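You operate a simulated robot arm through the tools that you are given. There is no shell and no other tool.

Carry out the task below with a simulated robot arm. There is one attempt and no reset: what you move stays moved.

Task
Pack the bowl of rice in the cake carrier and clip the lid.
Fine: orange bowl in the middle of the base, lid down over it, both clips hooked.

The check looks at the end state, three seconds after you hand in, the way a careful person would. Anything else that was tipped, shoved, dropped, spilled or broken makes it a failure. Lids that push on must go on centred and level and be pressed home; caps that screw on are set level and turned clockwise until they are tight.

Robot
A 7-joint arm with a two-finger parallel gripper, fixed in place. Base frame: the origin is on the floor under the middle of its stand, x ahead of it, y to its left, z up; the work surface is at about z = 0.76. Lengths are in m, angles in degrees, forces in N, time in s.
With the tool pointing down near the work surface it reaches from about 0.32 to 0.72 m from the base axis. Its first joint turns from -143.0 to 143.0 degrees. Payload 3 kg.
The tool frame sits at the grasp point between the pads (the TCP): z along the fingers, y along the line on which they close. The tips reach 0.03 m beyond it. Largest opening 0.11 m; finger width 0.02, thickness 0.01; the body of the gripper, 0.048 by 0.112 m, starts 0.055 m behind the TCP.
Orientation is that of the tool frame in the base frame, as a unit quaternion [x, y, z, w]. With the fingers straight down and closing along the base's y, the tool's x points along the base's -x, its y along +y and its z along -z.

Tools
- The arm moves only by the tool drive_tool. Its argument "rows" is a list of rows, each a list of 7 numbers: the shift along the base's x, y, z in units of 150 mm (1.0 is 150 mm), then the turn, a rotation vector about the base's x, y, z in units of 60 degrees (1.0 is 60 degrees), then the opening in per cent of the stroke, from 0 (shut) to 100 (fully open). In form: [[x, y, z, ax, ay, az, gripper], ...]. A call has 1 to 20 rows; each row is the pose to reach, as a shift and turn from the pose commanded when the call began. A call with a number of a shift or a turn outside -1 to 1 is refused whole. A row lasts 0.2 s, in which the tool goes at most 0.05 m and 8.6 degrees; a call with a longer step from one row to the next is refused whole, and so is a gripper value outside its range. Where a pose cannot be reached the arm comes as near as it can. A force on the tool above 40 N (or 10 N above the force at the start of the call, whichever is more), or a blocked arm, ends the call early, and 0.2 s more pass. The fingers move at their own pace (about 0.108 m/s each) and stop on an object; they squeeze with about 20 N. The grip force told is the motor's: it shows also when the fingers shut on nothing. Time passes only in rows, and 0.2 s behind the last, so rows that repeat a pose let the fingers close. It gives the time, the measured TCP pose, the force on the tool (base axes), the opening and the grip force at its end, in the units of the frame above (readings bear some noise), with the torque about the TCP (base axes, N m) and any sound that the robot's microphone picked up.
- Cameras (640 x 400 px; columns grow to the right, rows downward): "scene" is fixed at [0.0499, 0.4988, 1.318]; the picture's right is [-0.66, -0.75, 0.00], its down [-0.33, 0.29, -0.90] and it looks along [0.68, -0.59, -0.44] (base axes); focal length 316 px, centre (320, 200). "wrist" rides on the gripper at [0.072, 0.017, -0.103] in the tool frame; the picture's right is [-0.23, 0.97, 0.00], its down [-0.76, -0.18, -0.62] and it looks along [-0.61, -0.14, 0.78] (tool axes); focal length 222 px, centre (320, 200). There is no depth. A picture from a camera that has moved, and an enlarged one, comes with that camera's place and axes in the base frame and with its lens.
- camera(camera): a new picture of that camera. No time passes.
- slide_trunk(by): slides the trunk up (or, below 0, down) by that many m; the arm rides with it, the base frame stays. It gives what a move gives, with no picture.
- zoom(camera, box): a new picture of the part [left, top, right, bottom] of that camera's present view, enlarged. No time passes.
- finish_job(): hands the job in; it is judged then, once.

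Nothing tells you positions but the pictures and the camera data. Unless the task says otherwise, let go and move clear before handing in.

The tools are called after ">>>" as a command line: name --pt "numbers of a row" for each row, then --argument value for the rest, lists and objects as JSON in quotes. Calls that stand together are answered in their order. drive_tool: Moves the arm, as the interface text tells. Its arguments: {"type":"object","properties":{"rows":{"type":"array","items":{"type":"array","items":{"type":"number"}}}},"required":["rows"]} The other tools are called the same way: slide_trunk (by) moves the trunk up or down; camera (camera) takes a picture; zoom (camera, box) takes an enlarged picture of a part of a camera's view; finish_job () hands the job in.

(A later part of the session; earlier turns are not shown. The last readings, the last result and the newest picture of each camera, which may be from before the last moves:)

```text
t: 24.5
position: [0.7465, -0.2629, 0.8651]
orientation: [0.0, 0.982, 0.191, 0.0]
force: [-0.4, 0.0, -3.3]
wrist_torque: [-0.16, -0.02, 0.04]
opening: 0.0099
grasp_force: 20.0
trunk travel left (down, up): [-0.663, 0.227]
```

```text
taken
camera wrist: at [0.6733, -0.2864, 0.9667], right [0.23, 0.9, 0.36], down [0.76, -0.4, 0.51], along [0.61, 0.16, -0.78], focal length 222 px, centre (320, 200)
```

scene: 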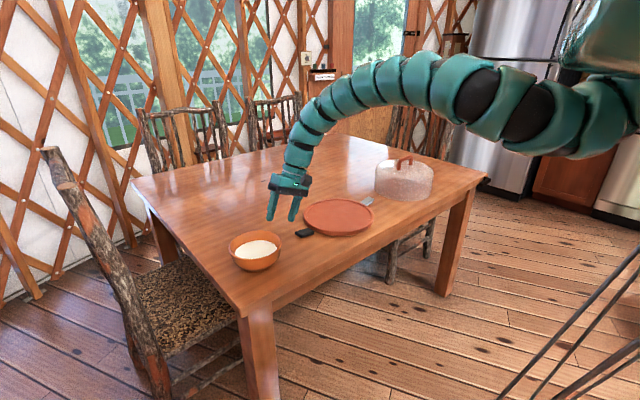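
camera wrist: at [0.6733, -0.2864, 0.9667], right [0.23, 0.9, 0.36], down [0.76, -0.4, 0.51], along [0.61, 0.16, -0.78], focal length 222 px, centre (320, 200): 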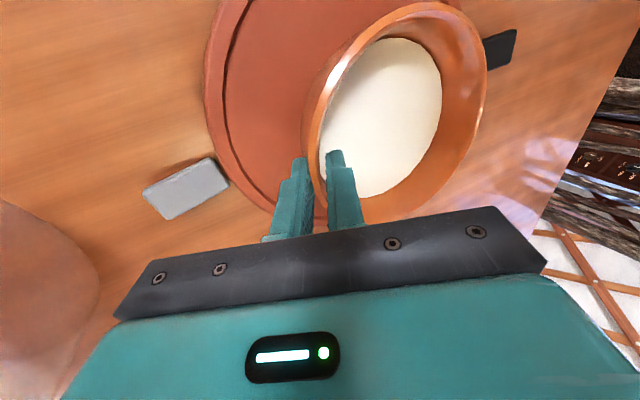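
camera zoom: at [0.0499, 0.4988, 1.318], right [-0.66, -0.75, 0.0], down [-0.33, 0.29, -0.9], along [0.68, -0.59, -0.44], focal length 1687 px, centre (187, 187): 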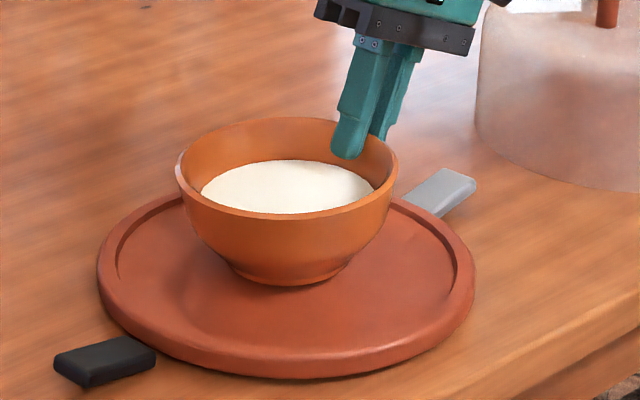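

The bowl is just above the base floor. I'll trim out about 4° of droop and a few millimetres of offset, then lower until it touches.

>>> drive_tool --pt "0.015 -0.007 0 0.035 0 0 0" --pt "0.025 -0.013 0 0.06 0 0 0" --pt "0.025 -0.013 -0.02 0.06 0 0 0" --pt "0.025 -0.013 -0.035 0.06 0 0 0" --pt "0.025 -0.013 -0.035 0.06 0 0 0"

>>> zoom --camera "scene" --box '[305, 165, 385, 240]'

```text
t: 25.7
position: [0.7482, -0.2645, 0.8582]
orientation: [0.0, 0.975, 0.221, -0.001]
force: [0.2, -0.4, -2.9]
wrist_torque: [-0.22, 0.02, 0.04]
opening: 0.01
grasp_force: 20.1
trunk travel left (down, up): [-0.663, 0.227]
```

```text
5.33 times, centred on (345, 202) of scene
camera zoom: at [0.0499, 0.4988, 1.318], right [-0.66, -0.75, 0.0], down [-0.33, 0.29, -0.9], along [0.68, -0.59, -0.44], focal length 1687 px, centre (187, 187)
```

zoom: 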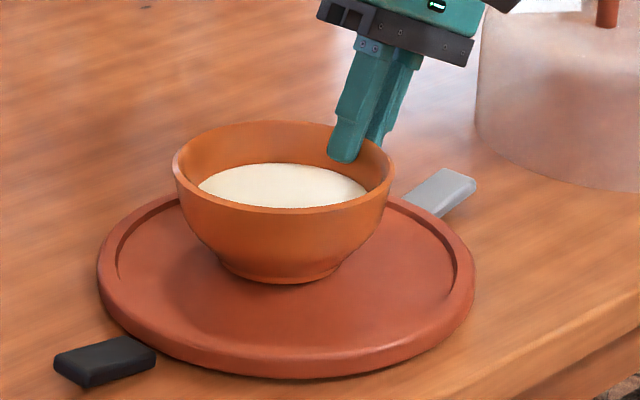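

The bowl looks level now. I'll keep lowering in small steps until I feel contact.

>>> drive_tool --pt "0 0 -0.013 0 0 0 0" --pt "0 0 -0.02 0 0 0 0" --pt "0 0 -0.02 0 0 0 0"

>>> drive_tool --pt "0 0 -0.007 0 0 0 0" --pt "0 0 -0.013 0 0 0 0" --pt "0 0 -0.013 0 0 0 0"

>>> zoom --camera "scene" --box '[305, 165, 385, 240]'

```text
t: 26.5
position: [0.7497, -0.2646, 0.8577]
orientation: [0.0, 0.975, 0.222, 0.0]
force: [-0.1, -1.5, -1.3]
wrist_torque: [-0.2, -0.03, -0.01]
opening: 0.0101
grasp_force: 19.8
trunk travel left (down, up): [-0.663, 0.227]
```

```text
t: 27.3
position: [0.7497, -0.2644, 0.8569]
orientation: [0.0, 0.975, 0.221, 0.001]
force: [0.9, -3.0, 11.0]
wrist_torque: [0.01, -0.21, -0.07]
opening: 0.0102
grasp_force: 20.3
trunk travel left (down, up): [-0.663, 0.227]
```

```text
5.33 times, centred on (345, 202) of scene
camera zoom: at [0.0499, 0.4988, 1.318], right [-0.66, -0.75, 0.0], down [-0.33, 0.29, -0.9], along [0.68, -0.59, -0.44], focal length 1687 px, centre (187, 187)
```

zoom: 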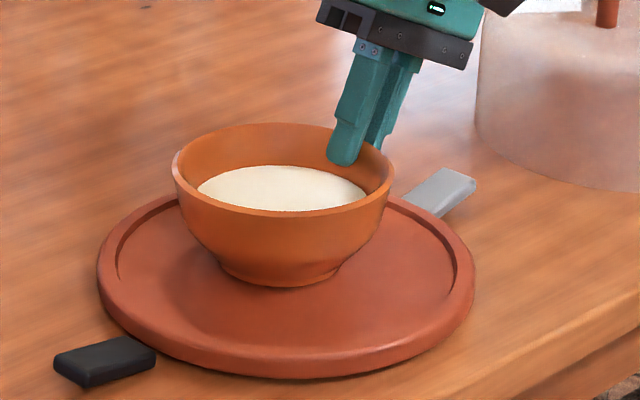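

The bowl is in contact with the base at 11 N. I'll relieve the load slightly, then open the fingers.

>>> drive_tool --pt "0 0 0.006 0 0 0 0" --pt "0 0 0.008 0 0 0 12" --pt "0 0 0.008 0 0 0 20" --pt "0 0 0.008 0 0 0 35" --pt "0 0 0.008 0 0 0 45" --pt "0 0 0.008 0 0 0 45"

>>> zoom --camera "scene" --box '[305, 165, 385, 240]'

>>> camera --camera "wrist"

```text
t: 28.7
position: [0.7492, -0.2639, 0.8559]
orientation: [0.0, 0.975, 0.222, 0.001]
force: [-0.4, 0.4, 0.1]
wrist_torque: [-0.02, 0.03, 0.03]
opening: 0.0493
grasp_force: 0.0
trunk travel left (down, up): [-0.663, 0.227]
```

```text
5.33 times, centred on (345, 202) of scene
camera zoom: at [0.0499, 0.4988, 1.318], right [-0.66, -0.75, 0.0], down [-0.33, 0.29, -0.9], along [0.68, -0.59, -0.44], focal length 1687 px, centre (187, 187)
```

zoom: 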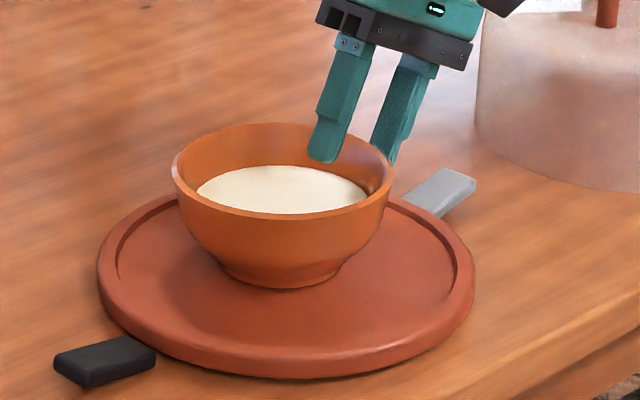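

```text
taken
camera wrist: at [0.6779, -0.2945, 0.9566], right [0.23, 0.88, 0.42], down [0.76, -0.43, 0.48], along [0.61, 0.21, -0.77], focal length 222 px, centre (320, 200)
```

wrist: 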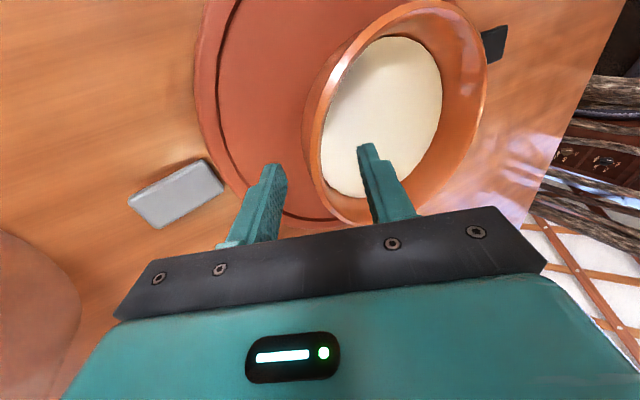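

The bowl is released on the base. I'm backing out along the finger axis and straightening the tool.

>>> drive_tool --pt "0 -0.06 0.13 0 0 0 45" --pt "0 -0.13 0.27 0 0 0 45" --pt "0 -0.2 0.42 0 0 0 50" --pt "0 -0.2 0.6 -0.12 0 0 70" --pt "0 -0.2 0.7 -0.25 0 0 100" --pt "0 -0.2 0.7 -0.38 0 0 100" --pt "0 -0.2 0.7 -0.427 0 0 100"

>>> camera --camera "wrist"

>>> camera --camera "scene"

```text
t: 30.3
position: [0.7482, -0.2957, 0.9594]
orientation: [0.0, 1.0, 0.0, 0.0]
force: [0.3, 0.3, 0.4]
wrist_torque: [-0.02, -0.01, -0.01]
opening: 0.1099
grasp_force: 0.0
trunk travel left (down, up): [-0.663, 0.227]
```

```text
taken
camera wrist: at [0.6772, -0.2785, 1.0639], right [0.23, 0.97, 0.0], down [0.76, -0.18, 0.62], along [0.61, -0.14, -0.78], focal length 222 px, centre (320, 200)
```

wrist: 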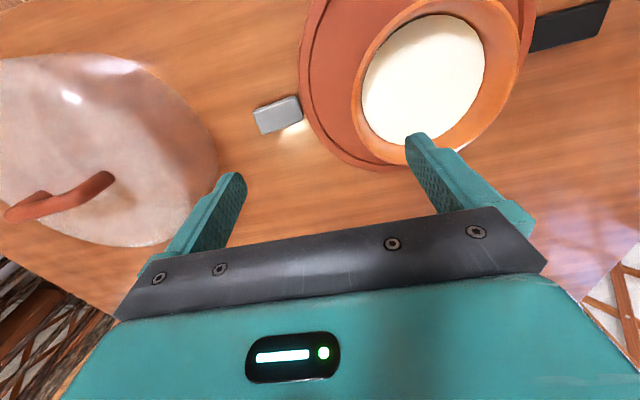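

```text
taken
```

scene: 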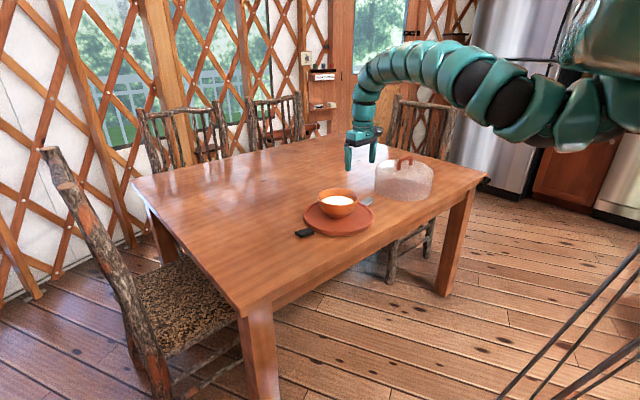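

I'll check the bowl's centring on the base from the clear view.

>>> zoom --camera "scene" --box '[295, 175, 385, 240]'

>>> zoom --camera "wrist" --box '[240, 0, 620, 200]'

```text
6.15 times, centred on (340, 208) of scene
camera zoom: at [0.0499, 0.4988, 1.318], right [-0.66, -0.75, 0.0], down [-0.33, 0.29, -0.9], along [0.68, -0.59, -0.44], focal length 1947 px, centre (197, 154)
```

zoom: 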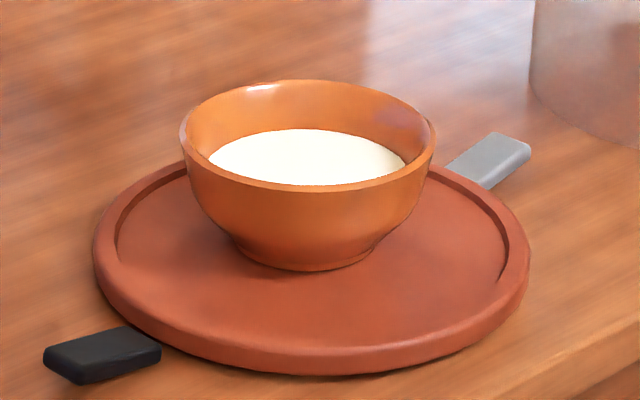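

```text
1.68 times, centred on (430, 100) of wrist
camera zoom: at [0.6772, -0.2785, 1.0639], right [0.23, 0.97, 0.0], down [0.76, -0.18, 0.62], along [0.61, -0.14, -0.78], focal length 374 px, centre (135, 368)
```

zoom: 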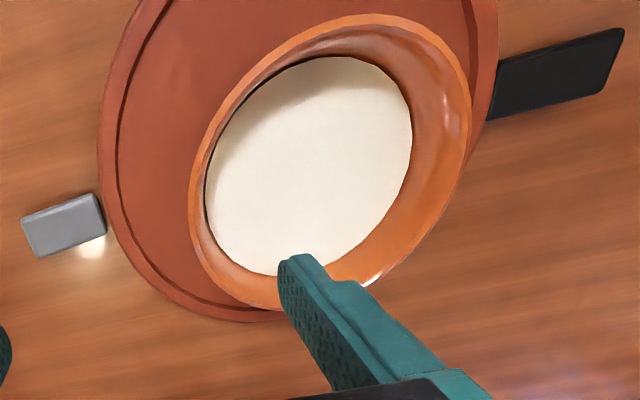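

The bowl sits within about 4 mm of the base centre. Next is the lid. I'll tilt the tool about 25° outward in the x-z plane and move above the handle, planning to grip the outsides of the two posts along y.

>>> drive_tool --pt "-0.04 -0.15 0.1 0 -0.1 0 100" --pt "-0.08 -0.35 0.2 0 -0.2 0 100" --pt "-0.12 -0.6 0.2 0 -0.3 0 100" --pt "-0.16 -0.8 0.2 0 -0.417 0 100" --pt "-0.2 -1.0 0.2 0 -0.417 0 100"

>>> drive_tool --pt "-0.02 -0.25 0 0 0 0 100" --pt "-0.04 -0.5 0 0 0 0 100" --pt "-0.06 -0.75 0 0 0 0 100" --pt "-0.06 -0.85 0 0 0 0 100" --pt "-0.06 -0.85 0 0 0 0 100"

>>> camera --camera "wrist"

>>> camera --camera "scene"

```text
t: 31.5
position: [0.7494, -0.4603, 0.9893]
orientation: [0.0, 0.976, 0.0, 0.217]
force: [0.6, 0.1, 0.3]
wrist_torque: [0.04, 0.04, 0.01]
opening: 0.1101
grasp_force: 0.0
out of reach, approached as far as the arm can: row 2, 3, 4, 5
trunk travel left (down, up): [-0.663, 0.227]
```

```text
t: 32.7
position: [0.7414, -0.5879, 0.9883]
orientation: [0.001, 0.976, 0.0, 0.216]
force: [-0.7, 0.1, 0.6]
wrist_torque: [-0.04, -0.01, 0.03]
opening: 0.1101
grasp_force: 0.1
trunk travel left (down, up): [-0.663, 0.227]
```

```text
taken
camera wrist: at [0.6324, -0.5722, 1.0517], right [0.21, 0.97, 0.1], down [0.43, -0.18, 0.89], along [0.88, -0.14, -0.45], focal length 222 px, centre (320, 200)
```

wrist: 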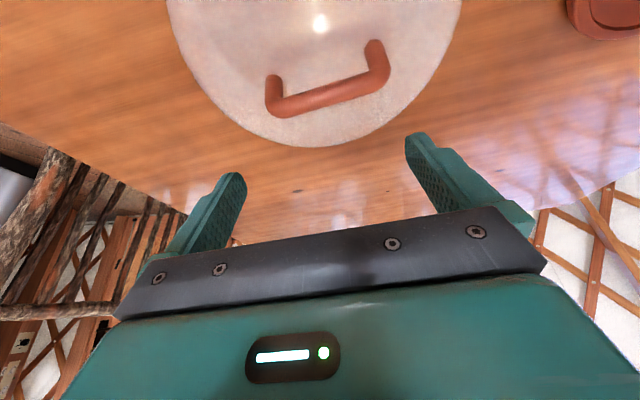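

```text
taken
```

scene: 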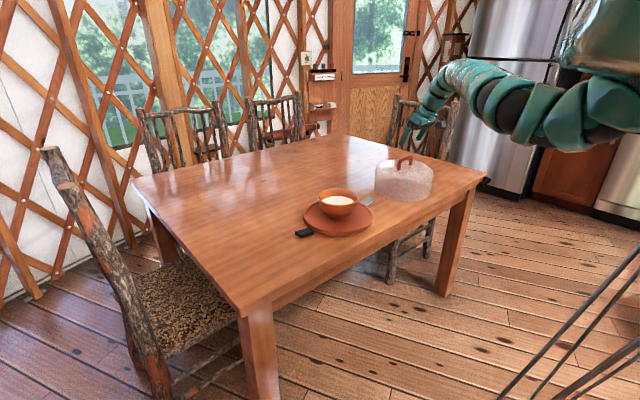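

The tilted pose reaches. I'll zoom in to measure the handle precisely.

>>> zoom --camera "wrist" --box '[220, 0, 440, 140]'

>>> zoom --camera "scene" --box '[360, 100, 450, 210]'

```text
2.86 times, centred on (330, 70) of wrist
camera zoom: at [0.6324, -0.5722, 1.0517], right [0.21, 0.97, 0.1], down [0.43, -0.18, 0.89], along [0.88, -0.14, -0.45], focal length 635 px, centre (291, 571)
```

zoom: 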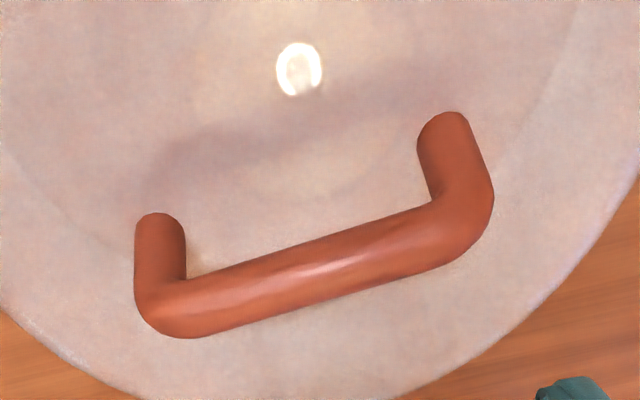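

```text
3.64 times, centred on (405, 155) of scene
camera zoom: at [0.0499, 0.4988, 1.318], right [-0.66, -0.75, 0.0], down [-0.33, 0.29, -0.9], along [0.68, -0.59, -0.44], focal length 1150 px, centre (11, 364)
```

zoom: 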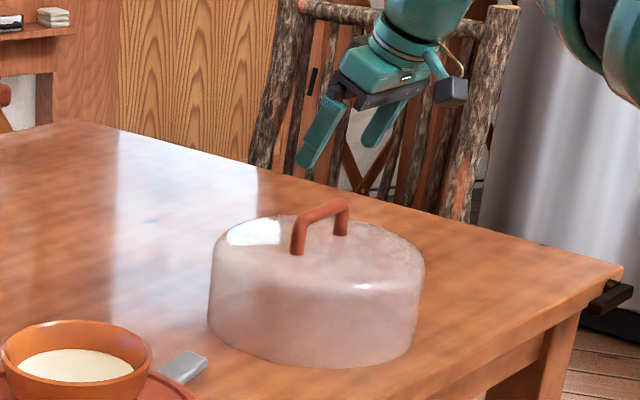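

The bar centre is at about z=0.9035, the handle's outer width is about 0.10 m centred at (0.749, -0.576), and it is yawed by about 2.5°. I'll line up above it along the tilted approach axis.

>>> drive_tool --pt "-0.11 0.044 0 0 0 0.02 100" --pt "-0.222 0.088 0 0 0 0.042 100" --pt "-0.222 0.088 0 0 0 0.042 100"

>>> camera --camera "wrist"

```text
t: 33.5
position: [0.7067, -0.5747, 0.9872]
orientation: [-0.021, 0.976, 0.005, 0.216]
force: [-0.6, -0.3, 0.4]
wrist_torque: [-0.02, -0.01, -0.01]
opening: 0.11
grasp_force: 0.0
trunk travel left (down, up): [-0.663, 0.227]
```

```text
taken
camera wrist: at [0.5984, -0.563, 1.0512], right [0.16, 0.98, 0.1], down [0.43, -0.16, 0.89], along [0.89, -0.1, -0.45], focal length 222 px, centre (320, 200)
```

wrist: 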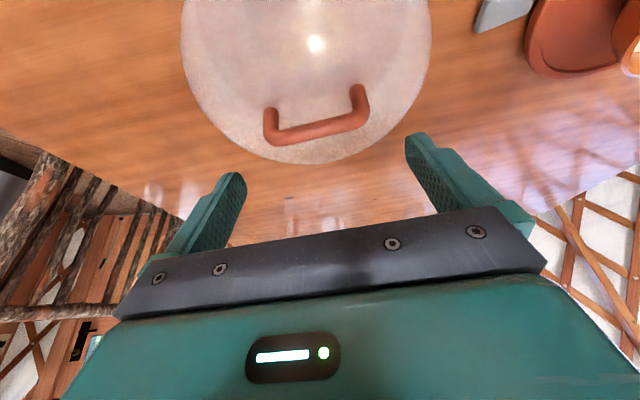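

The handle line and the fingertip line match. I'm going down halfway along the approach axis.

>>> drive_tool --pt "0.067 0.003 -0.143 0 0 0 100" --pt "0.133 0.006 -0.287 0 0 0 100" --pt "0.133 0.006 -0.287 0 0 0 100"

>>> zoom --camera "wrist" --box '[160, 40, 480, 240]'

>>> zoom --camera "scene" --box '[360, 110, 450, 200]'

```text
t: 34.3
position: [0.7272, -0.5741, 0.9451]
orientation: [-0.022, 0.976, 0.005, 0.217]
force: [0.6, -0.8, 0.8]
wrist_torque: [-0.01, 0.0, 0.0]
opening: 0.1099
grasp_force: 0.0
trunk travel left (down, up): [-0.663, 0.227]
```

```text
2.00 times, centred on (320, 140) of wrist
camera zoom: at [0.6183, -0.5621, 1.0088], right [0.16, 0.98, 0.1], down [0.43, -0.16, 0.89], along [0.89, -0.1, -0.45], focal length 444 px, centre (320, 320)
```

zoom: 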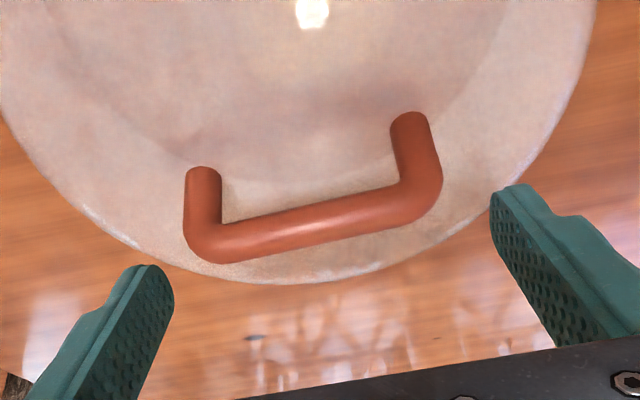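

```text
4.44 times, centred on (405, 155) of scene
camera zoom: at [0.0499, 0.4988, 1.318], right [-0.66, -0.75, 0.0], down [-0.33, 0.29, -0.9], along [0.68, -0.59, -0.44], focal length 1406 px, centre (-58, 400)
```

zoom: 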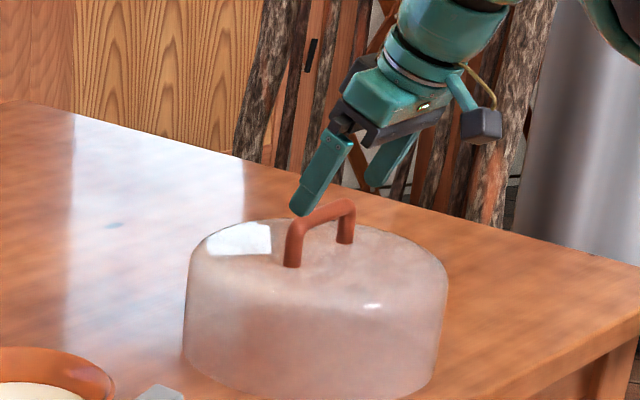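

The alignment is good. I'll descend the rest of the way slowly.

>>> drive_tool --pt "0.047 -0.002 -0.1 0 0 0 100" --pt "0.08 -0.004 -0.17 0 0 0 100" --pt "0.11 -0.005 -0.235 0 0 0 100" --pt "0.11 -0.005 -0.235 0 0 0 100"

>>> zoom --camera "wrist" --box '[160, 40, 480, 240]'

>>> zoom --camera "scene" --box '[370, 120, 440, 190]'

```text
t: 35.3
position: [0.7436, -0.5749, 0.9089]
orientation: [-0.021, 0.976, 0.004, 0.217]
force: [0.2, 0.2, -0.7]
wrist_torque: [-0.02, 0.0, -0.01]
opening: 0.11
grasp_force: 0.0
trunk travel left (down, up): [-0.663, 0.227]
```

```text
2.00 times, centred on (320, 140) of wrist
camera zoom: at [0.6349, -0.5636, 0.9731], right [0.16, 0.98, 0.1], down [0.43, -0.16, 0.89], along [0.89, -0.1, -0.45], focal length 444 px, centre (320, 320)
```

zoom: 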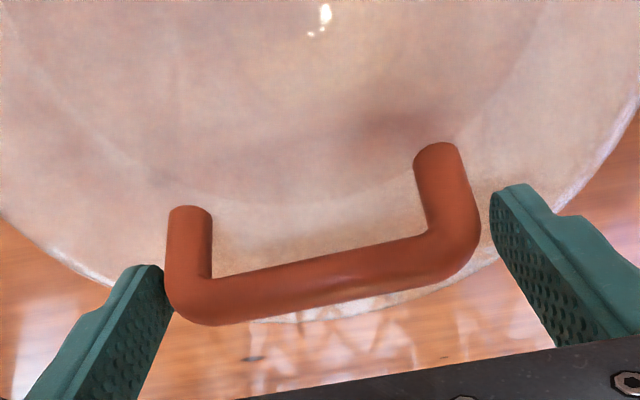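

```text
5.71 times, centred on (405, 155) of scene
camera zoom: at [0.0499, 0.4988, 1.318], right [-0.66, -0.75, 0.0], down [-0.33, 0.29, -0.9], along [0.68, -0.59, -0.44], focal length 1808 px, centre (-166, 457)
```

zoom: 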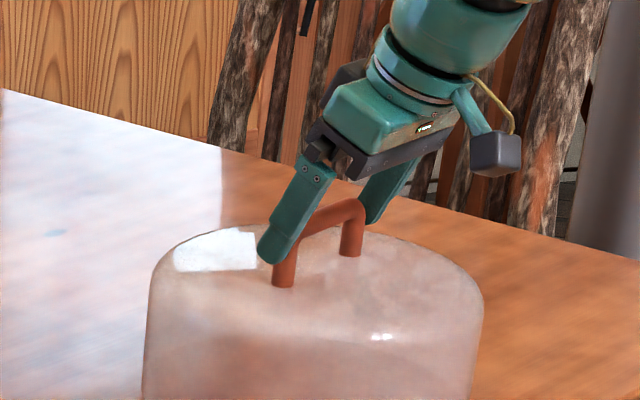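

The fingers are straddling the handle. I'll make a small y trim and the last few millimetres down, then close on the posts.

>>> drive_tool --pt "0.012 0.012 -0.025 0 0 0 100" --pt "0.023 0.012 -0.05 0 0 0 100" --pt "0.023 0.012 -0.05 0 0 0 100"

>>> zoom --camera "scene" --box '[370, 120, 440, 190]'

>>> zoom --camera "wrist" --box '[160, 40, 480, 240]'

```text
t: 36.1
position: [0.7471, -0.5736, 0.9018]
orientation: [-0.021, 0.976, 0.004, 0.217]
force: [0.0, -0.8, 0.4]
wrist_torque: [-0.02, 0.02, 0.02]
opening: 0.1101
grasp_force: 0.1
trunk travel left (down, up): [-0.663, 0.227]
```

```text
5.71 times, centred on (405, 155) of scene
camera zoom: at [0.0499, 0.4988, 1.318], right [-0.66, -0.75, 0.0], down [-0.33, 0.29, -0.9], along [0.68, -0.59, -0.44], focal length 1808 px, centre (-166, 457)
```

zoom: 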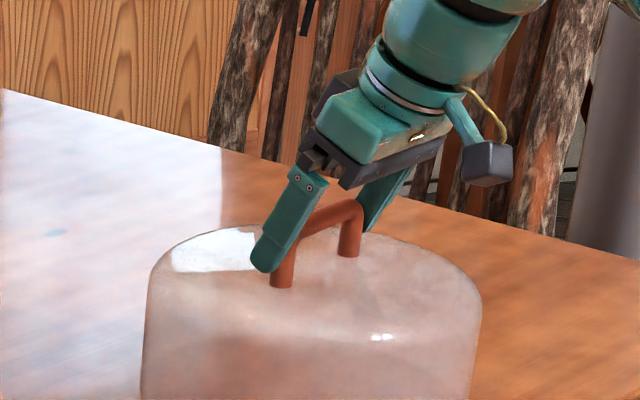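

```text
2.00 times, centred on (320, 140) of wrist
camera zoom: at [0.6382, -0.5614, 0.9663], right [0.16, 0.98, 0.1], down [0.43, -0.16, 0.89], along [0.89, -0.1, -0.45], focal length 444 px, centre (320, 320)
```

zoom: 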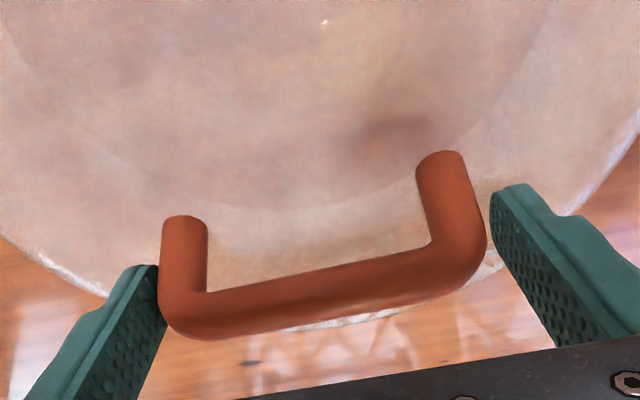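

The fingers are outside both posts, so I'm closing.

>>> drive_tool --pt "0 0 0 0 0 0 92" --pt "0 0 0 0 0 0 85" --pt "0 0 0 0 0 0 75" --pt "0 0 0 0 0 0 60" --pt "0 0 0 0 0 0 60"

>>> zoom --camera "wrist" --box '[160, 40, 480, 240]'

>>> zoom --camera "scene" --box '[360, 120, 450, 220]'

```text
t: 37.3
position: [0.7464, -0.5732, 0.904]
orientation: [-0.021, 0.976, 0.005, 0.216]
force: [0.2, -1.0, 0.5]
wrist_torque: [-0.06, -0.02, 0.04]
opening: 0.1059
grasp_force: 19.9
trunk travel left (down, up): [-0.663, 0.227]
```

```text
2.00 times, centred on (320, 140) of wrist
camera zoom: at [0.6381, -0.5613, 0.9664], right [0.16, 0.98, 0.1], down [0.43, -0.16, 0.89], along [0.89, -0.1, -0.45], focal length 444 px, centre (320, 320)
```

zoom: 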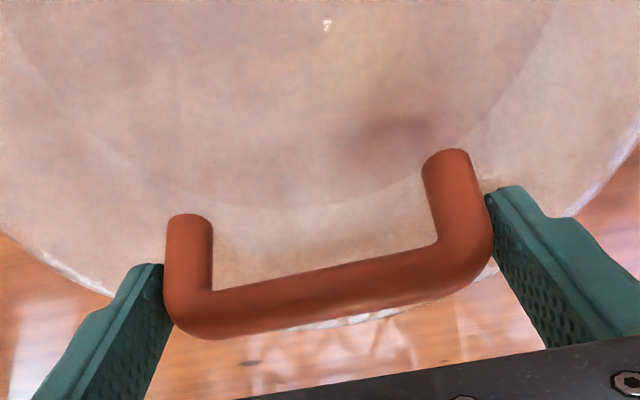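

```text
4.00 times, centred on (405, 170) of scene
camera zoom: at [0.0499, 0.4988, 1.318], right [-0.66, -0.75, 0.0], down [-0.33, 0.29, -0.9], along [0.68, -0.59, -0.44], focal length 1266 px, centre (-20, 320)
```

zoom: 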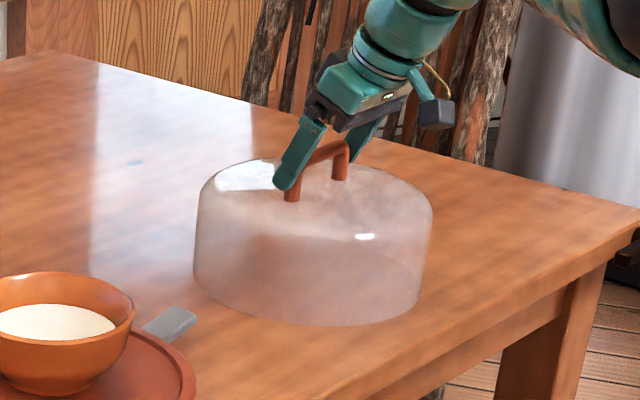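

I have a firm grip at 20 N with a 0.106 m opening. I'll lift slowly and check that the lid stays level.

>>> drive_tool --pt "0 0 0.03 0 0 0 60" --pt "0 0 0.07 0 0 0 60" --pt "0 0 0.12 0 0 0 60" --pt "0 0 0.16 0 0 0 60" --pt "0 0 0.16 0 0 0 60"

>>> zoom --camera "wrist" --box '[160, 40, 480, 240]'

>>> zoom --camera "scene" --box '[360, 120, 450, 220]'

```text
t: 38.5
position: [0.7479, -0.5722, 0.9263]
orientation: [-0.021, 0.976, 0.004, 0.216]
force: [0.2, 0.8, -2.7]
wrist_torque: [0.0, -0.01, 0.02]
opening: 0.1056
grasp_force: 20.1
trunk travel left (down, up): [-0.663, 0.227]
```

```text
2.00 times, centred on (320, 140) of wrist
camera zoom: at [0.6387, -0.5617, 0.9899], right [0.16, 0.98, 0.1], down [0.43, -0.16, 0.89], along [0.89, -0.1, -0.45], focal length 444 px, centre (320, 320)
```

zoom: 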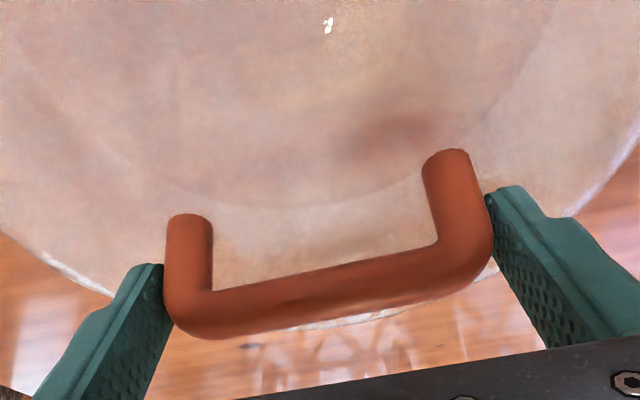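

```text
4.00 times, centred on (405, 170) of scene
camera zoom: at [0.0499, 0.4988, 1.318], right [-0.66, -0.75, 0.0], down [-0.33, 0.29, -0.9], along [0.68, -0.59, -0.44], focal length 1266 px, centre (-20, 320)
```

zoom: 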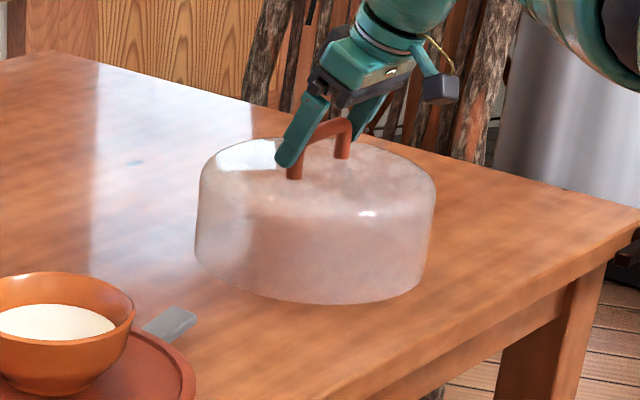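

The lid lifts level and weighs about 2.7 N. I'll raise it with the trunk so its rim clears the bowl.

>>> slide_trunk --by 0.1

>>> drive_tool --pt "0 0.1 0 0 0 0 60" --pt "0 0.24 0 0 0 0 60" --pt "0 0.4 0 0 0 0 60" --pt "0 0.56 0 0 0 0 60" --pt "0 0.7 0 0 0 0 60" --pt "0 0.8 0 0 0 0 60" --pt "0 0.8 0 0 0 0 60"

>>> camera --camera "scene"

>>> camera --camera "wrist"

```text
t: 39.8
position: [0.7479, -0.5741, 1.0261]
orientation: [-0.021, 0.976, 0.004, 0.216]
force: [0.3, -0.3, -2.7]
wrist_torque: [0.0, 0.03, 0.0]
opening: 0.1056
grasp_force: 19.5
trunk travel left (down, up): [-0.763, 0.127]
```

```text
t: 41.4
position: [0.749, -0.4535, 1.0266]
orientation: [-0.021, 0.976, 0.005, 0.216]
force: [-0.9, 0.1, -2.3]
wrist_torque: [0.01, 0.05, 0.0]
opening: 0.1057
grasp_force: 19.7
trunk travel left (down, up): [-0.763, 0.127]
```

```text
taken
```

scene: 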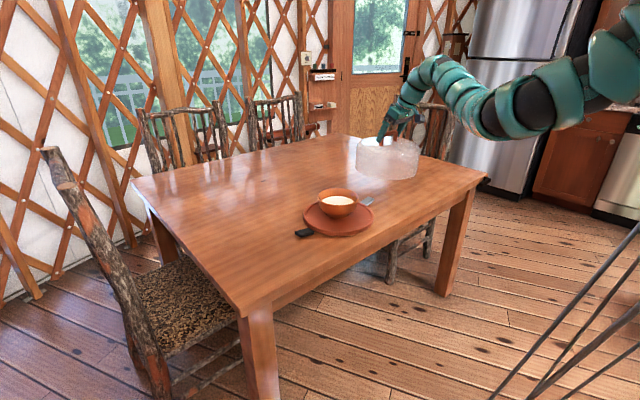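

```text
taken
camera wrist: at [0.6401, -0.4423, 1.0902], right [0.16, 0.98, 0.1], down [0.43, -0.16, 0.89], along [0.89, -0.1, -0.45], focal length 222 px, centre (320, 200)
```

wrist: 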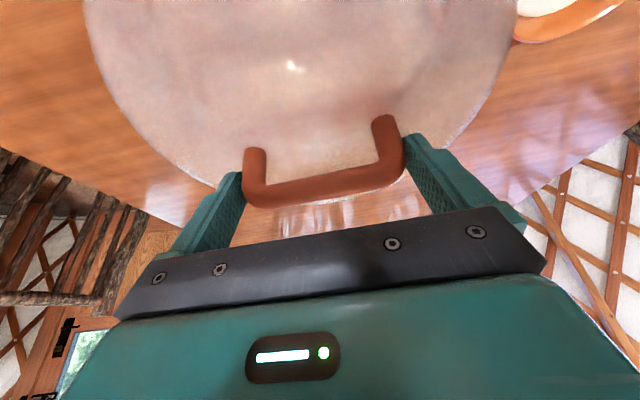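

The lid is level and clear of the bowl by about 4 cm. I'm carrying it over the base.

>>> drive_tool --pt "-0.003 0.12 0 0 0 0 60" --pt "-0.006 0.28 0 0 0 0 60" --pt "-0.01 0.44 0 0 0 0 60" --pt "-0.013 0.6 0 0 0 0 60" --pt "-0.016 0.76 0 0 0 0 60" --pt "-0.02 0.9 0 0 0 0 60" --pt "-0.02 1.0 0 0 0 0 60"

>>> drive_tool --pt "0 0.14 0 0 0 0 60" --pt "0 0.3 0 0 0 0 60" --pt "0 0.46 0 0 0 0 60" --pt "0 0.6 0 0 0 0 60" --pt "0 0.7 0 0 0 0 60" --pt "0 0.751 0 0 0 0 60" --pt "0 0.751 0 0 0 0 60"

>>> zoom --camera "scene" --box '[280, 130, 400, 245]'

>>> camera --camera "wrist"

```text
t: 43.0
position: [0.7452, -0.3034, 1.0283]
orientation: [-0.021, 0.976, 0.004, 0.217]
force: [0.0, -0.2, -1.9]
wrist_torque: [0.0, -0.02, -0.03]
opening: 0.1057
grasp_force: 20.2
trunk travel left (down, up): [-0.763, 0.127]
```

```text
t: 44.6
position: [0.7447, -0.1899, 1.0266]
orientation: [-0.021, 0.976, 0.005, 0.216]
force: [-0.8, 0.3, -2.9]
wrist_torque: [-0.01, 0.03, 0.0]
opening: 0.1056
grasp_force: 20.4
trunk travel left (down, up): [-0.763, 0.127]
```

```text
3.48 times, centred on (340, 188) of scene
camera zoom: at [0.0499, 0.4988, 1.318], right [-0.66, -0.75, 0.0], down [-0.33, 0.29, -0.9], along [0.68, -0.59, -0.44], focal length 1100 px, centre (250, 244)
```

zoom: 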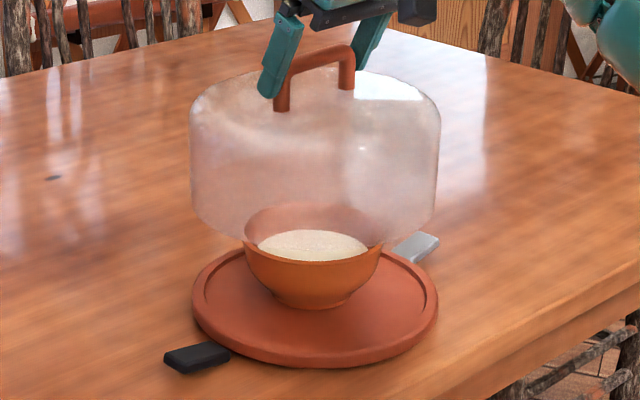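

```text
taken
camera wrist: at [0.6355, -0.1786, 1.0908], right [0.16, 0.98, 0.1], down [0.43, -0.16, 0.89], along [0.89, -0.1, -0.45], focal length 222 px, centre (320, 200)
```

wrist: 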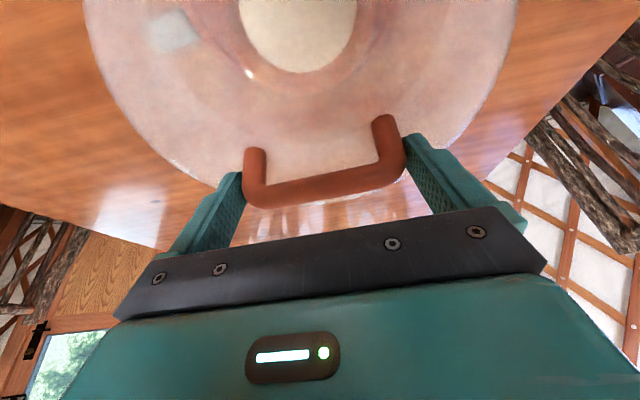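

The lid is over the bowl. Before lowering, I'll measure its lateral centring.

>>> zoom --camera "scene" --box '[300, 140, 380, 240]'

>>> drive_tool --pt "0 0 -0.1 0 0 0 60" --pt "0 0 -0.22 0 0 0 60" --pt "0 0 -0.34 0 0 0 60" --pt "0 0 -0.44 0 0 0 60" --pt "0 0 -0.5 0 0 0 60" --pt "0 0 -0.5 0 0 0 60"

>>> zoom --camera "scene" --box '[295, 150, 385, 245]'

>>> camera --camera "wrist"

```text
4.00 times, centred on (340, 190) of scene
camera zoom: at [0.0499, 0.4988, 1.318], right [-0.66, -0.75, 0.0], down [-0.33, 0.29, -0.9], along [0.68, -0.59, -0.44], focal length 1266 px, centre (240, 240)
```

zoom: 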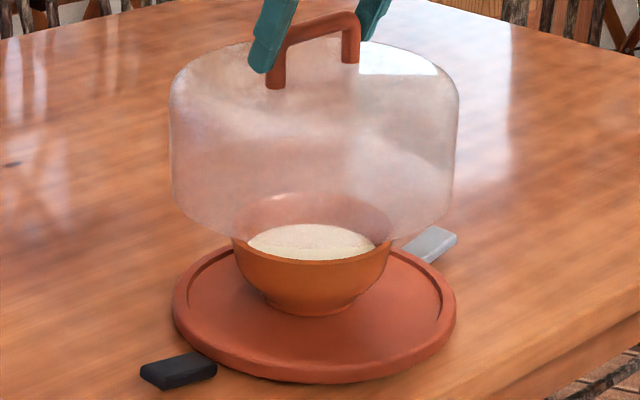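

```text
t: 46.0
position: [0.7436, -0.19, 0.9514]
orientation: [-0.021, 0.976, 0.004, 0.215]
force: [-0.5, 0.2, -2.4]
wrist_torque: [0.01, 0.01, 0.04]
opening: 0.1051
grasp_force: 20.1
trunk travel left (down, up): [-0.763, 0.127]
```

```text
4.21 times, centred on (340, 198) of scene
camera zoom: at [0.0499, 0.4988, 1.318], right [-0.66, -0.75, 0.0], down [-0.33, 0.29, -0.9], along [0.68, -0.59, -0.44], focal length 1332 px, centre (236, 210)
```

zoom: 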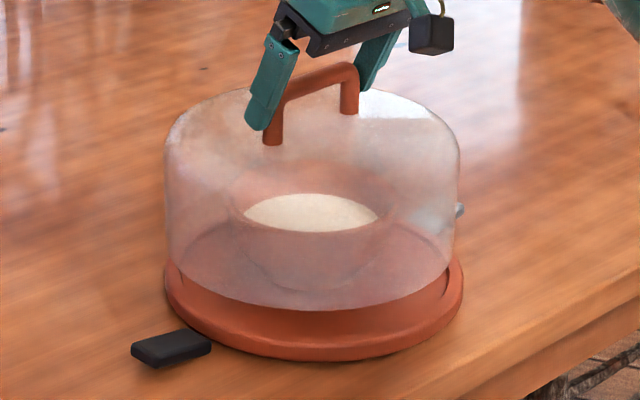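

```text
taken
camera wrist: at [0.6348, -0.1787, 1.0149], right [0.16, 0.98, 0.1], down [0.43, -0.16, 0.89], along [0.89, -0.1, -0.45], focal length 222 px, centre (320, 200)
```

wrist: 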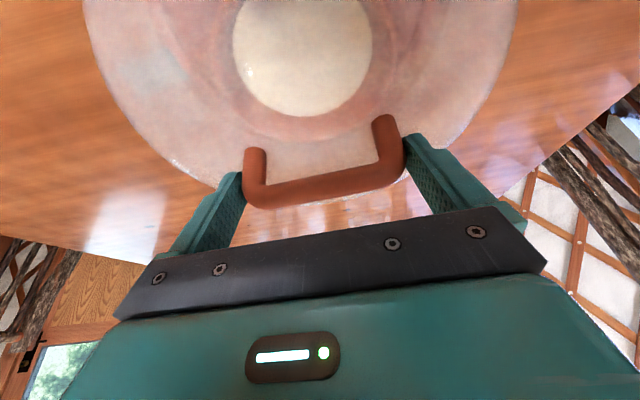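

Laterally the lid is within about 1.5 mm of the base. I'll go down to just above the base ring and re-check in the depth direction.

>>> drive_tool --pt "-0.007 -0.007 -0.04 0 0 0 60" --pt "-0.007 -0.007 -0.08 0 0 0 60" --pt "-0.007 -0.007 -0.11 0 0 0 60" --pt "-0.007 -0.007 -0.11 0 0 0 60"

>>> zoom --camera "scene" --box '[300, 170, 380, 245]'

>>> zoom --camera "wrist" --box '[60, 0, 540, 200]'

```text
t: 47.0
position: [0.7436, -0.1917, 0.9346]
orientation: [-0.021, 0.976, 0.004, 0.217]
force: [0.3, -0.5, -2.3]
wrist_torque: [0.01, 0.01, 0.0]
opening: 0.1054
grasp_force: 19.9
trunk travel left (down, up): [-0.763, 0.127]
```

```text
5.33 times, centred on (340, 208) of scene
camera zoom: at [0.0499, 0.4988, 1.318], right [-0.66, -0.75, 0.0], down [-0.33, 0.29, -0.9], along [0.68, -0.59, -0.44], focal length 1687 px, centre (213, 160)
```

zoom: 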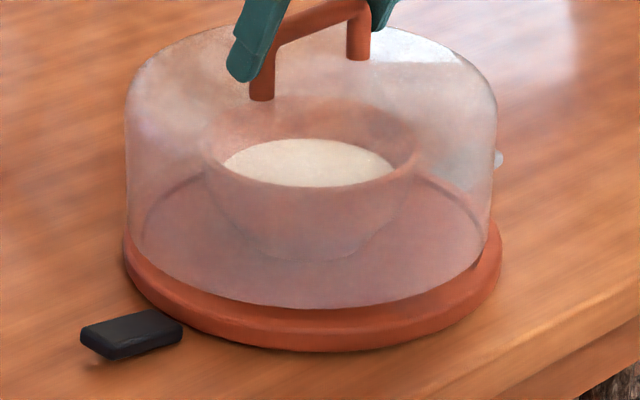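

```text
1.33 times, centred on (300, 100) of wrist
camera zoom: at [0.6344, -0.1802, 0.9991], right [0.16, 0.98, 0.1], down [0.43, -0.16, 0.89], along [0.89, -0.1, -0.45], focal length 296 px, centre (347, 333)
```

zoom: 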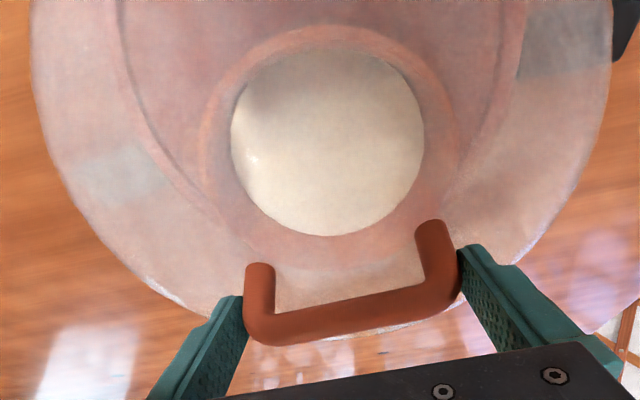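

I'll zoom in hard on the front and sides of the ring to judge the gap between the lid and the base edge.

>>> zoom --camera "scene" --box '[320, 205, 376, 240]'

>>> zoom --camera "scene" --box '[318, 190, 350, 230]'

>>> zoom --camera "scene" --box '[358, 185, 400, 225]'

```text
11.43 times, centred on (348, 222) of scene
camera zoom: at [0.0499, 0.4988, 1.318], right [-0.66, -0.75, 0.0], down [-0.33, 0.29, -0.9], along [0.68, -0.59, -0.44], focal length 3616 px, centre (0, -57)
```

zoom: 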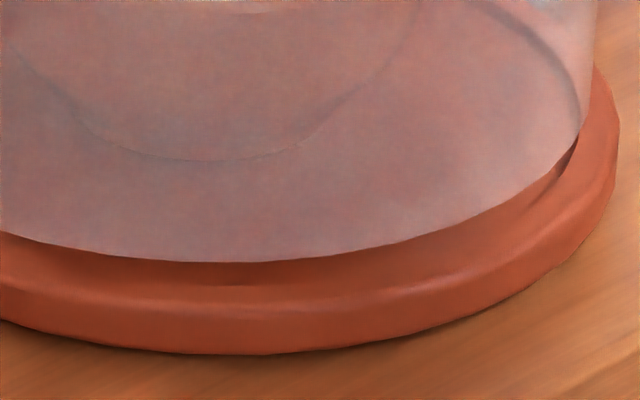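

```text
10.00 times, centred on (334, 210) of scene
camera zoom: at [0.0499, 0.4988, 1.318], right [-0.66, -0.75, 0.0], down [-0.33, 0.29, -0.9], along [0.68, -0.59, -0.44], focal length 3164 px, centre (180, 100)
```

zoom: 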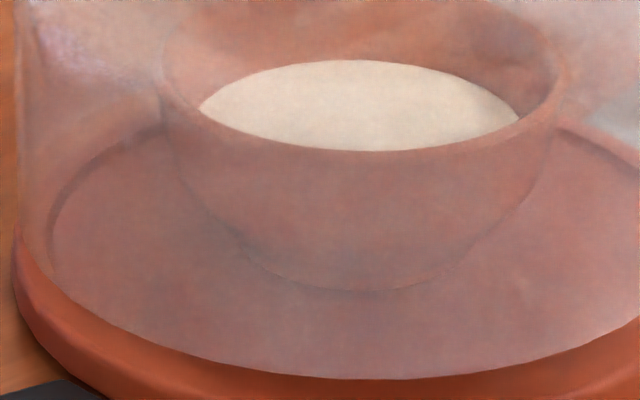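

```text
10.00 times, centred on (379, 205) of scene
camera zoom: at [0.0499, 0.4988, 1.318], right [-0.66, -0.75, 0.0], down [-0.33, 0.29, -0.9], along [0.68, -0.59, -0.44], focal length 3164 px, centre (-270, 150)
```

zoom: 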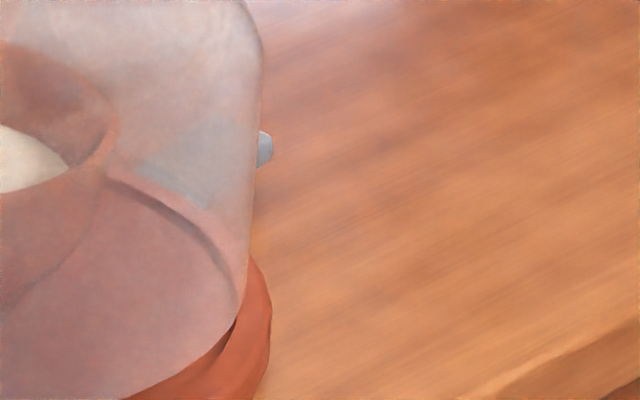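

The lid is still about 8 mm above the ring. I'll lower it in small steps until it touches, then judge the centring at contact.

>>> drive_tool --pt "0 0 -0.015 0 0 0 60" --pt "0 0 -0.03 0 0 0 60" --pt "0 0 -0.03 0 0 0 60"

>>> drive_tool --pt "0 0 -0.01 0 0 0 60" --pt "0 0 -0.013 0 0 0 60" --pt "0 0 -0.013 0 0 0 60"

>>> zoom --camera "scene" --box '[300, 170, 380, 245]'

>>> zoom --camera "scene" --box '[320, 205, 376, 240]'

```text
t: 47.8
position: [0.7447, -0.1913, 0.9297]
orientation: [-0.021, 0.976, 0.004, 0.216]
force: [0.1, -0.4, -2.6]
wrist_torque: [0.01, 0.03, 0.0]
opening: 0.1055
grasp_force: 20.0
trunk travel left (down, up): [-0.763, 0.127]
```

```text
t: 48.6
position: [0.7446, -0.1924, 0.9282]
orientation: [-0.022, 0.976, 0.005, 0.217]
force: [0.4, -1.1, -2.0]
wrist_torque: [0.0, 0.02, -0.02]
opening: 0.1055
grasp_force: 19.9
trunk travel left (down, up): [-0.763, 0.127]
```

```text
5.33 times, centred on (340, 208) of scene
camera zoom: at [0.0499, 0.4988, 1.318], right [-0.66, -0.75, 0.0], down [-0.33, 0.29, -0.9], along [0.68, -0.59, -0.44], focal length 1687 px, centre (213, 160)
```

zoom: 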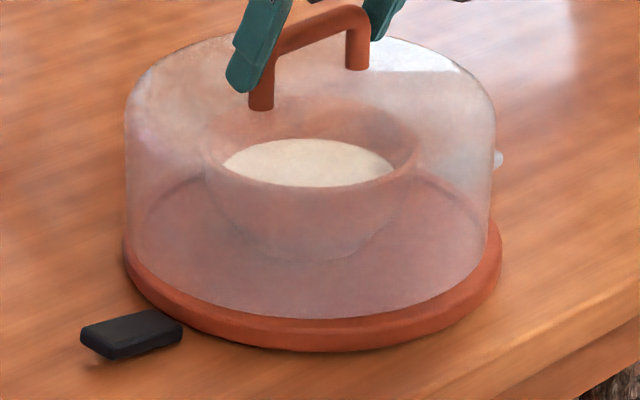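

```text
11.43 times, centred on (348, 222) of scene
camera zoom: at [0.0499, 0.4988, 1.318], right [-0.66, -0.75, 0.0], down [-0.33, 0.29, -0.9], along [0.68, -0.59, -0.44], focal length 3616 px, centre (0, -57)
```

zoom: 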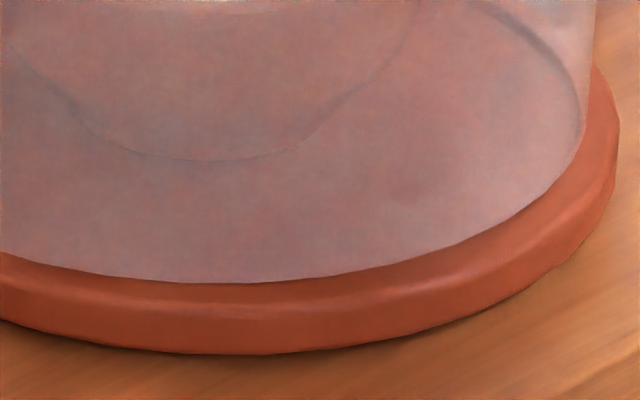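

No contact yet. I'm continuing down in ~1.5 mm steps.

>>> drive_tool --pt "-0.005 -0.006 -0.005 0 0 0 60" --pt "-0.005 -0.006 -0.01 0 0 0 60" --pt "-0.005 -0.006 -0.01 0 0 0 60"

>>> drive_tool --pt "0 0 -0.005 0 0 0 60" --pt "0 0 -0.01 0 0 0 60" --pt "0 0 -0.01 0 0 0 60"

>>> zoom --camera "scene" --box '[300, 170, 380, 245]'

>>> zoom --camera "scene" --box '[320, 205, 376, 240]'

```text
t: 49.4
position: [0.7422, -0.1935, 0.9272]
orientation: [-0.021, 0.976, 0.004, 0.216]
force: [-0.3, 0.1, -2.6]
wrist_torque: [0.0, 0.04, 0.02]
opening: 0.1056
grasp_force: 19.6
trunk travel left (down, up): [-0.763, 0.127]
```

```text
t: 50.2
position: [0.7426, -0.1921, 0.9245]
orientation: [-0.022, 0.976, 0.006, 0.216]
force: [-0.7, 1.2, -2.1]
wrist_torque: [-0.03, 0.02, -0.02]
opening: 0.1055
grasp_force: 20.0
trunk travel left (down, up): [-0.763, 0.127]
```

```text
5.33 times, centred on (340, 208) of scene
camera zoom: at [0.0499, 0.4988, 1.318], right [-0.66, -0.75, 0.0], down [-0.33, 0.29, -0.9], along [0.68, -0.59, -0.44], focal length 1687 px, centre (213, 160)
```

zoom: 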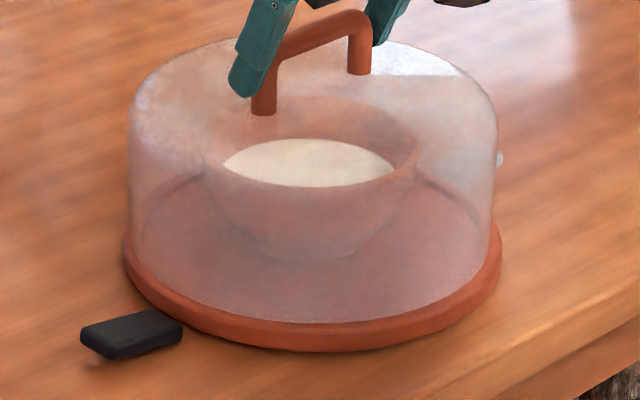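

```text
11.43 times, centred on (348, 222) of scene
camera zoom: at [0.0499, 0.4988, 1.318], right [-0.66, -0.75, 0.0], down [-0.33, 0.29, -0.9], along [0.68, -0.59, -0.44], focal length 3616 px, centre (0, -57)
```

zoom: 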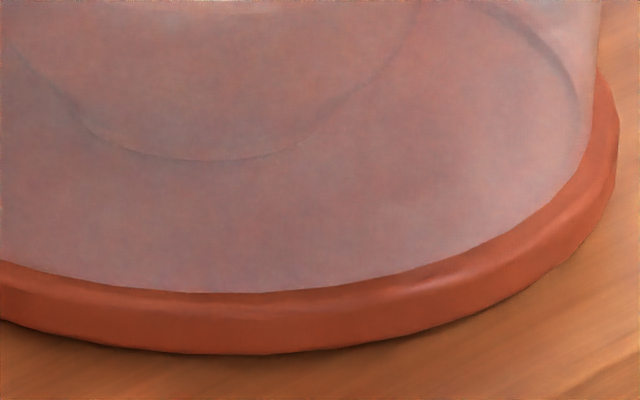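

There's still no contact, so I'm continuing.

>>> drive_tool --pt "0 0 -0.005 0 0 0 60" --pt "0 0 -0.01 0 0 0 60" --pt "0 0 -0.01 0 0 0 60"

>>> drive_tool --pt "0 0 -0.005 0 0 0 60" --pt "0 0 -0.01 0 0 0 60" --pt "0 0 -0.01 0 0 0 60"

>>> zoom --camera "scene" --box '[300, 170, 380, 245]'

>>> zoom --camera "scene" --box '[320, 205, 376, 240]'

```text
t: 51.0
position: [0.7436, -0.1921, 0.9235]
orientation: [-0.021, 0.976, 0.005, 0.217]
force: [0.3, -0.7, -2.6]
wrist_torque: [0.01, 0.0, 0.03]
opening: 0.1056
grasp_force: 20.3
trunk travel left (down, up): [-0.763, 0.127]
```

```text
t: 51.8
position: [0.7417, -0.1918, 0.9224]
orientation: [-0.021, 0.976, 0.005, 0.218]
force: [-0.1, -1.0, 4.7]
wrist_torque: [-0.31, 0.06, 0.07]
opening: 0.1054
grasp_force: 20.2
trunk travel left (down, up): [-0.763, 0.127]
```

```text
5.33 times, centred on (340, 208) of scene
camera zoom: at [0.0499, 0.4988, 1.318], right [-0.66, -0.75, 0.0], down [-0.33, 0.29, -0.9], along [0.68, -0.59, -0.44], focal length 1687 px, centre (213, 160)
```

zoom: 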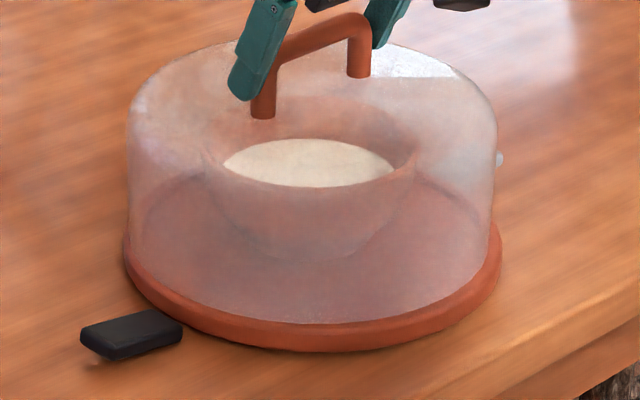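

```text
11.43 times, centred on (348, 222) of scene
camera zoom: at [0.0499, 0.4988, 1.318], right [-0.66, -0.75, 0.0], down [-0.33, 0.29, -0.9], along [0.68, -0.59, -0.44], focal length 3616 px, centre (0, -57)
```

zoom: 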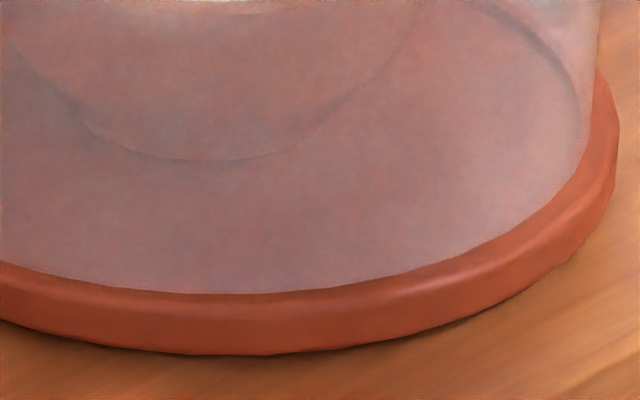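

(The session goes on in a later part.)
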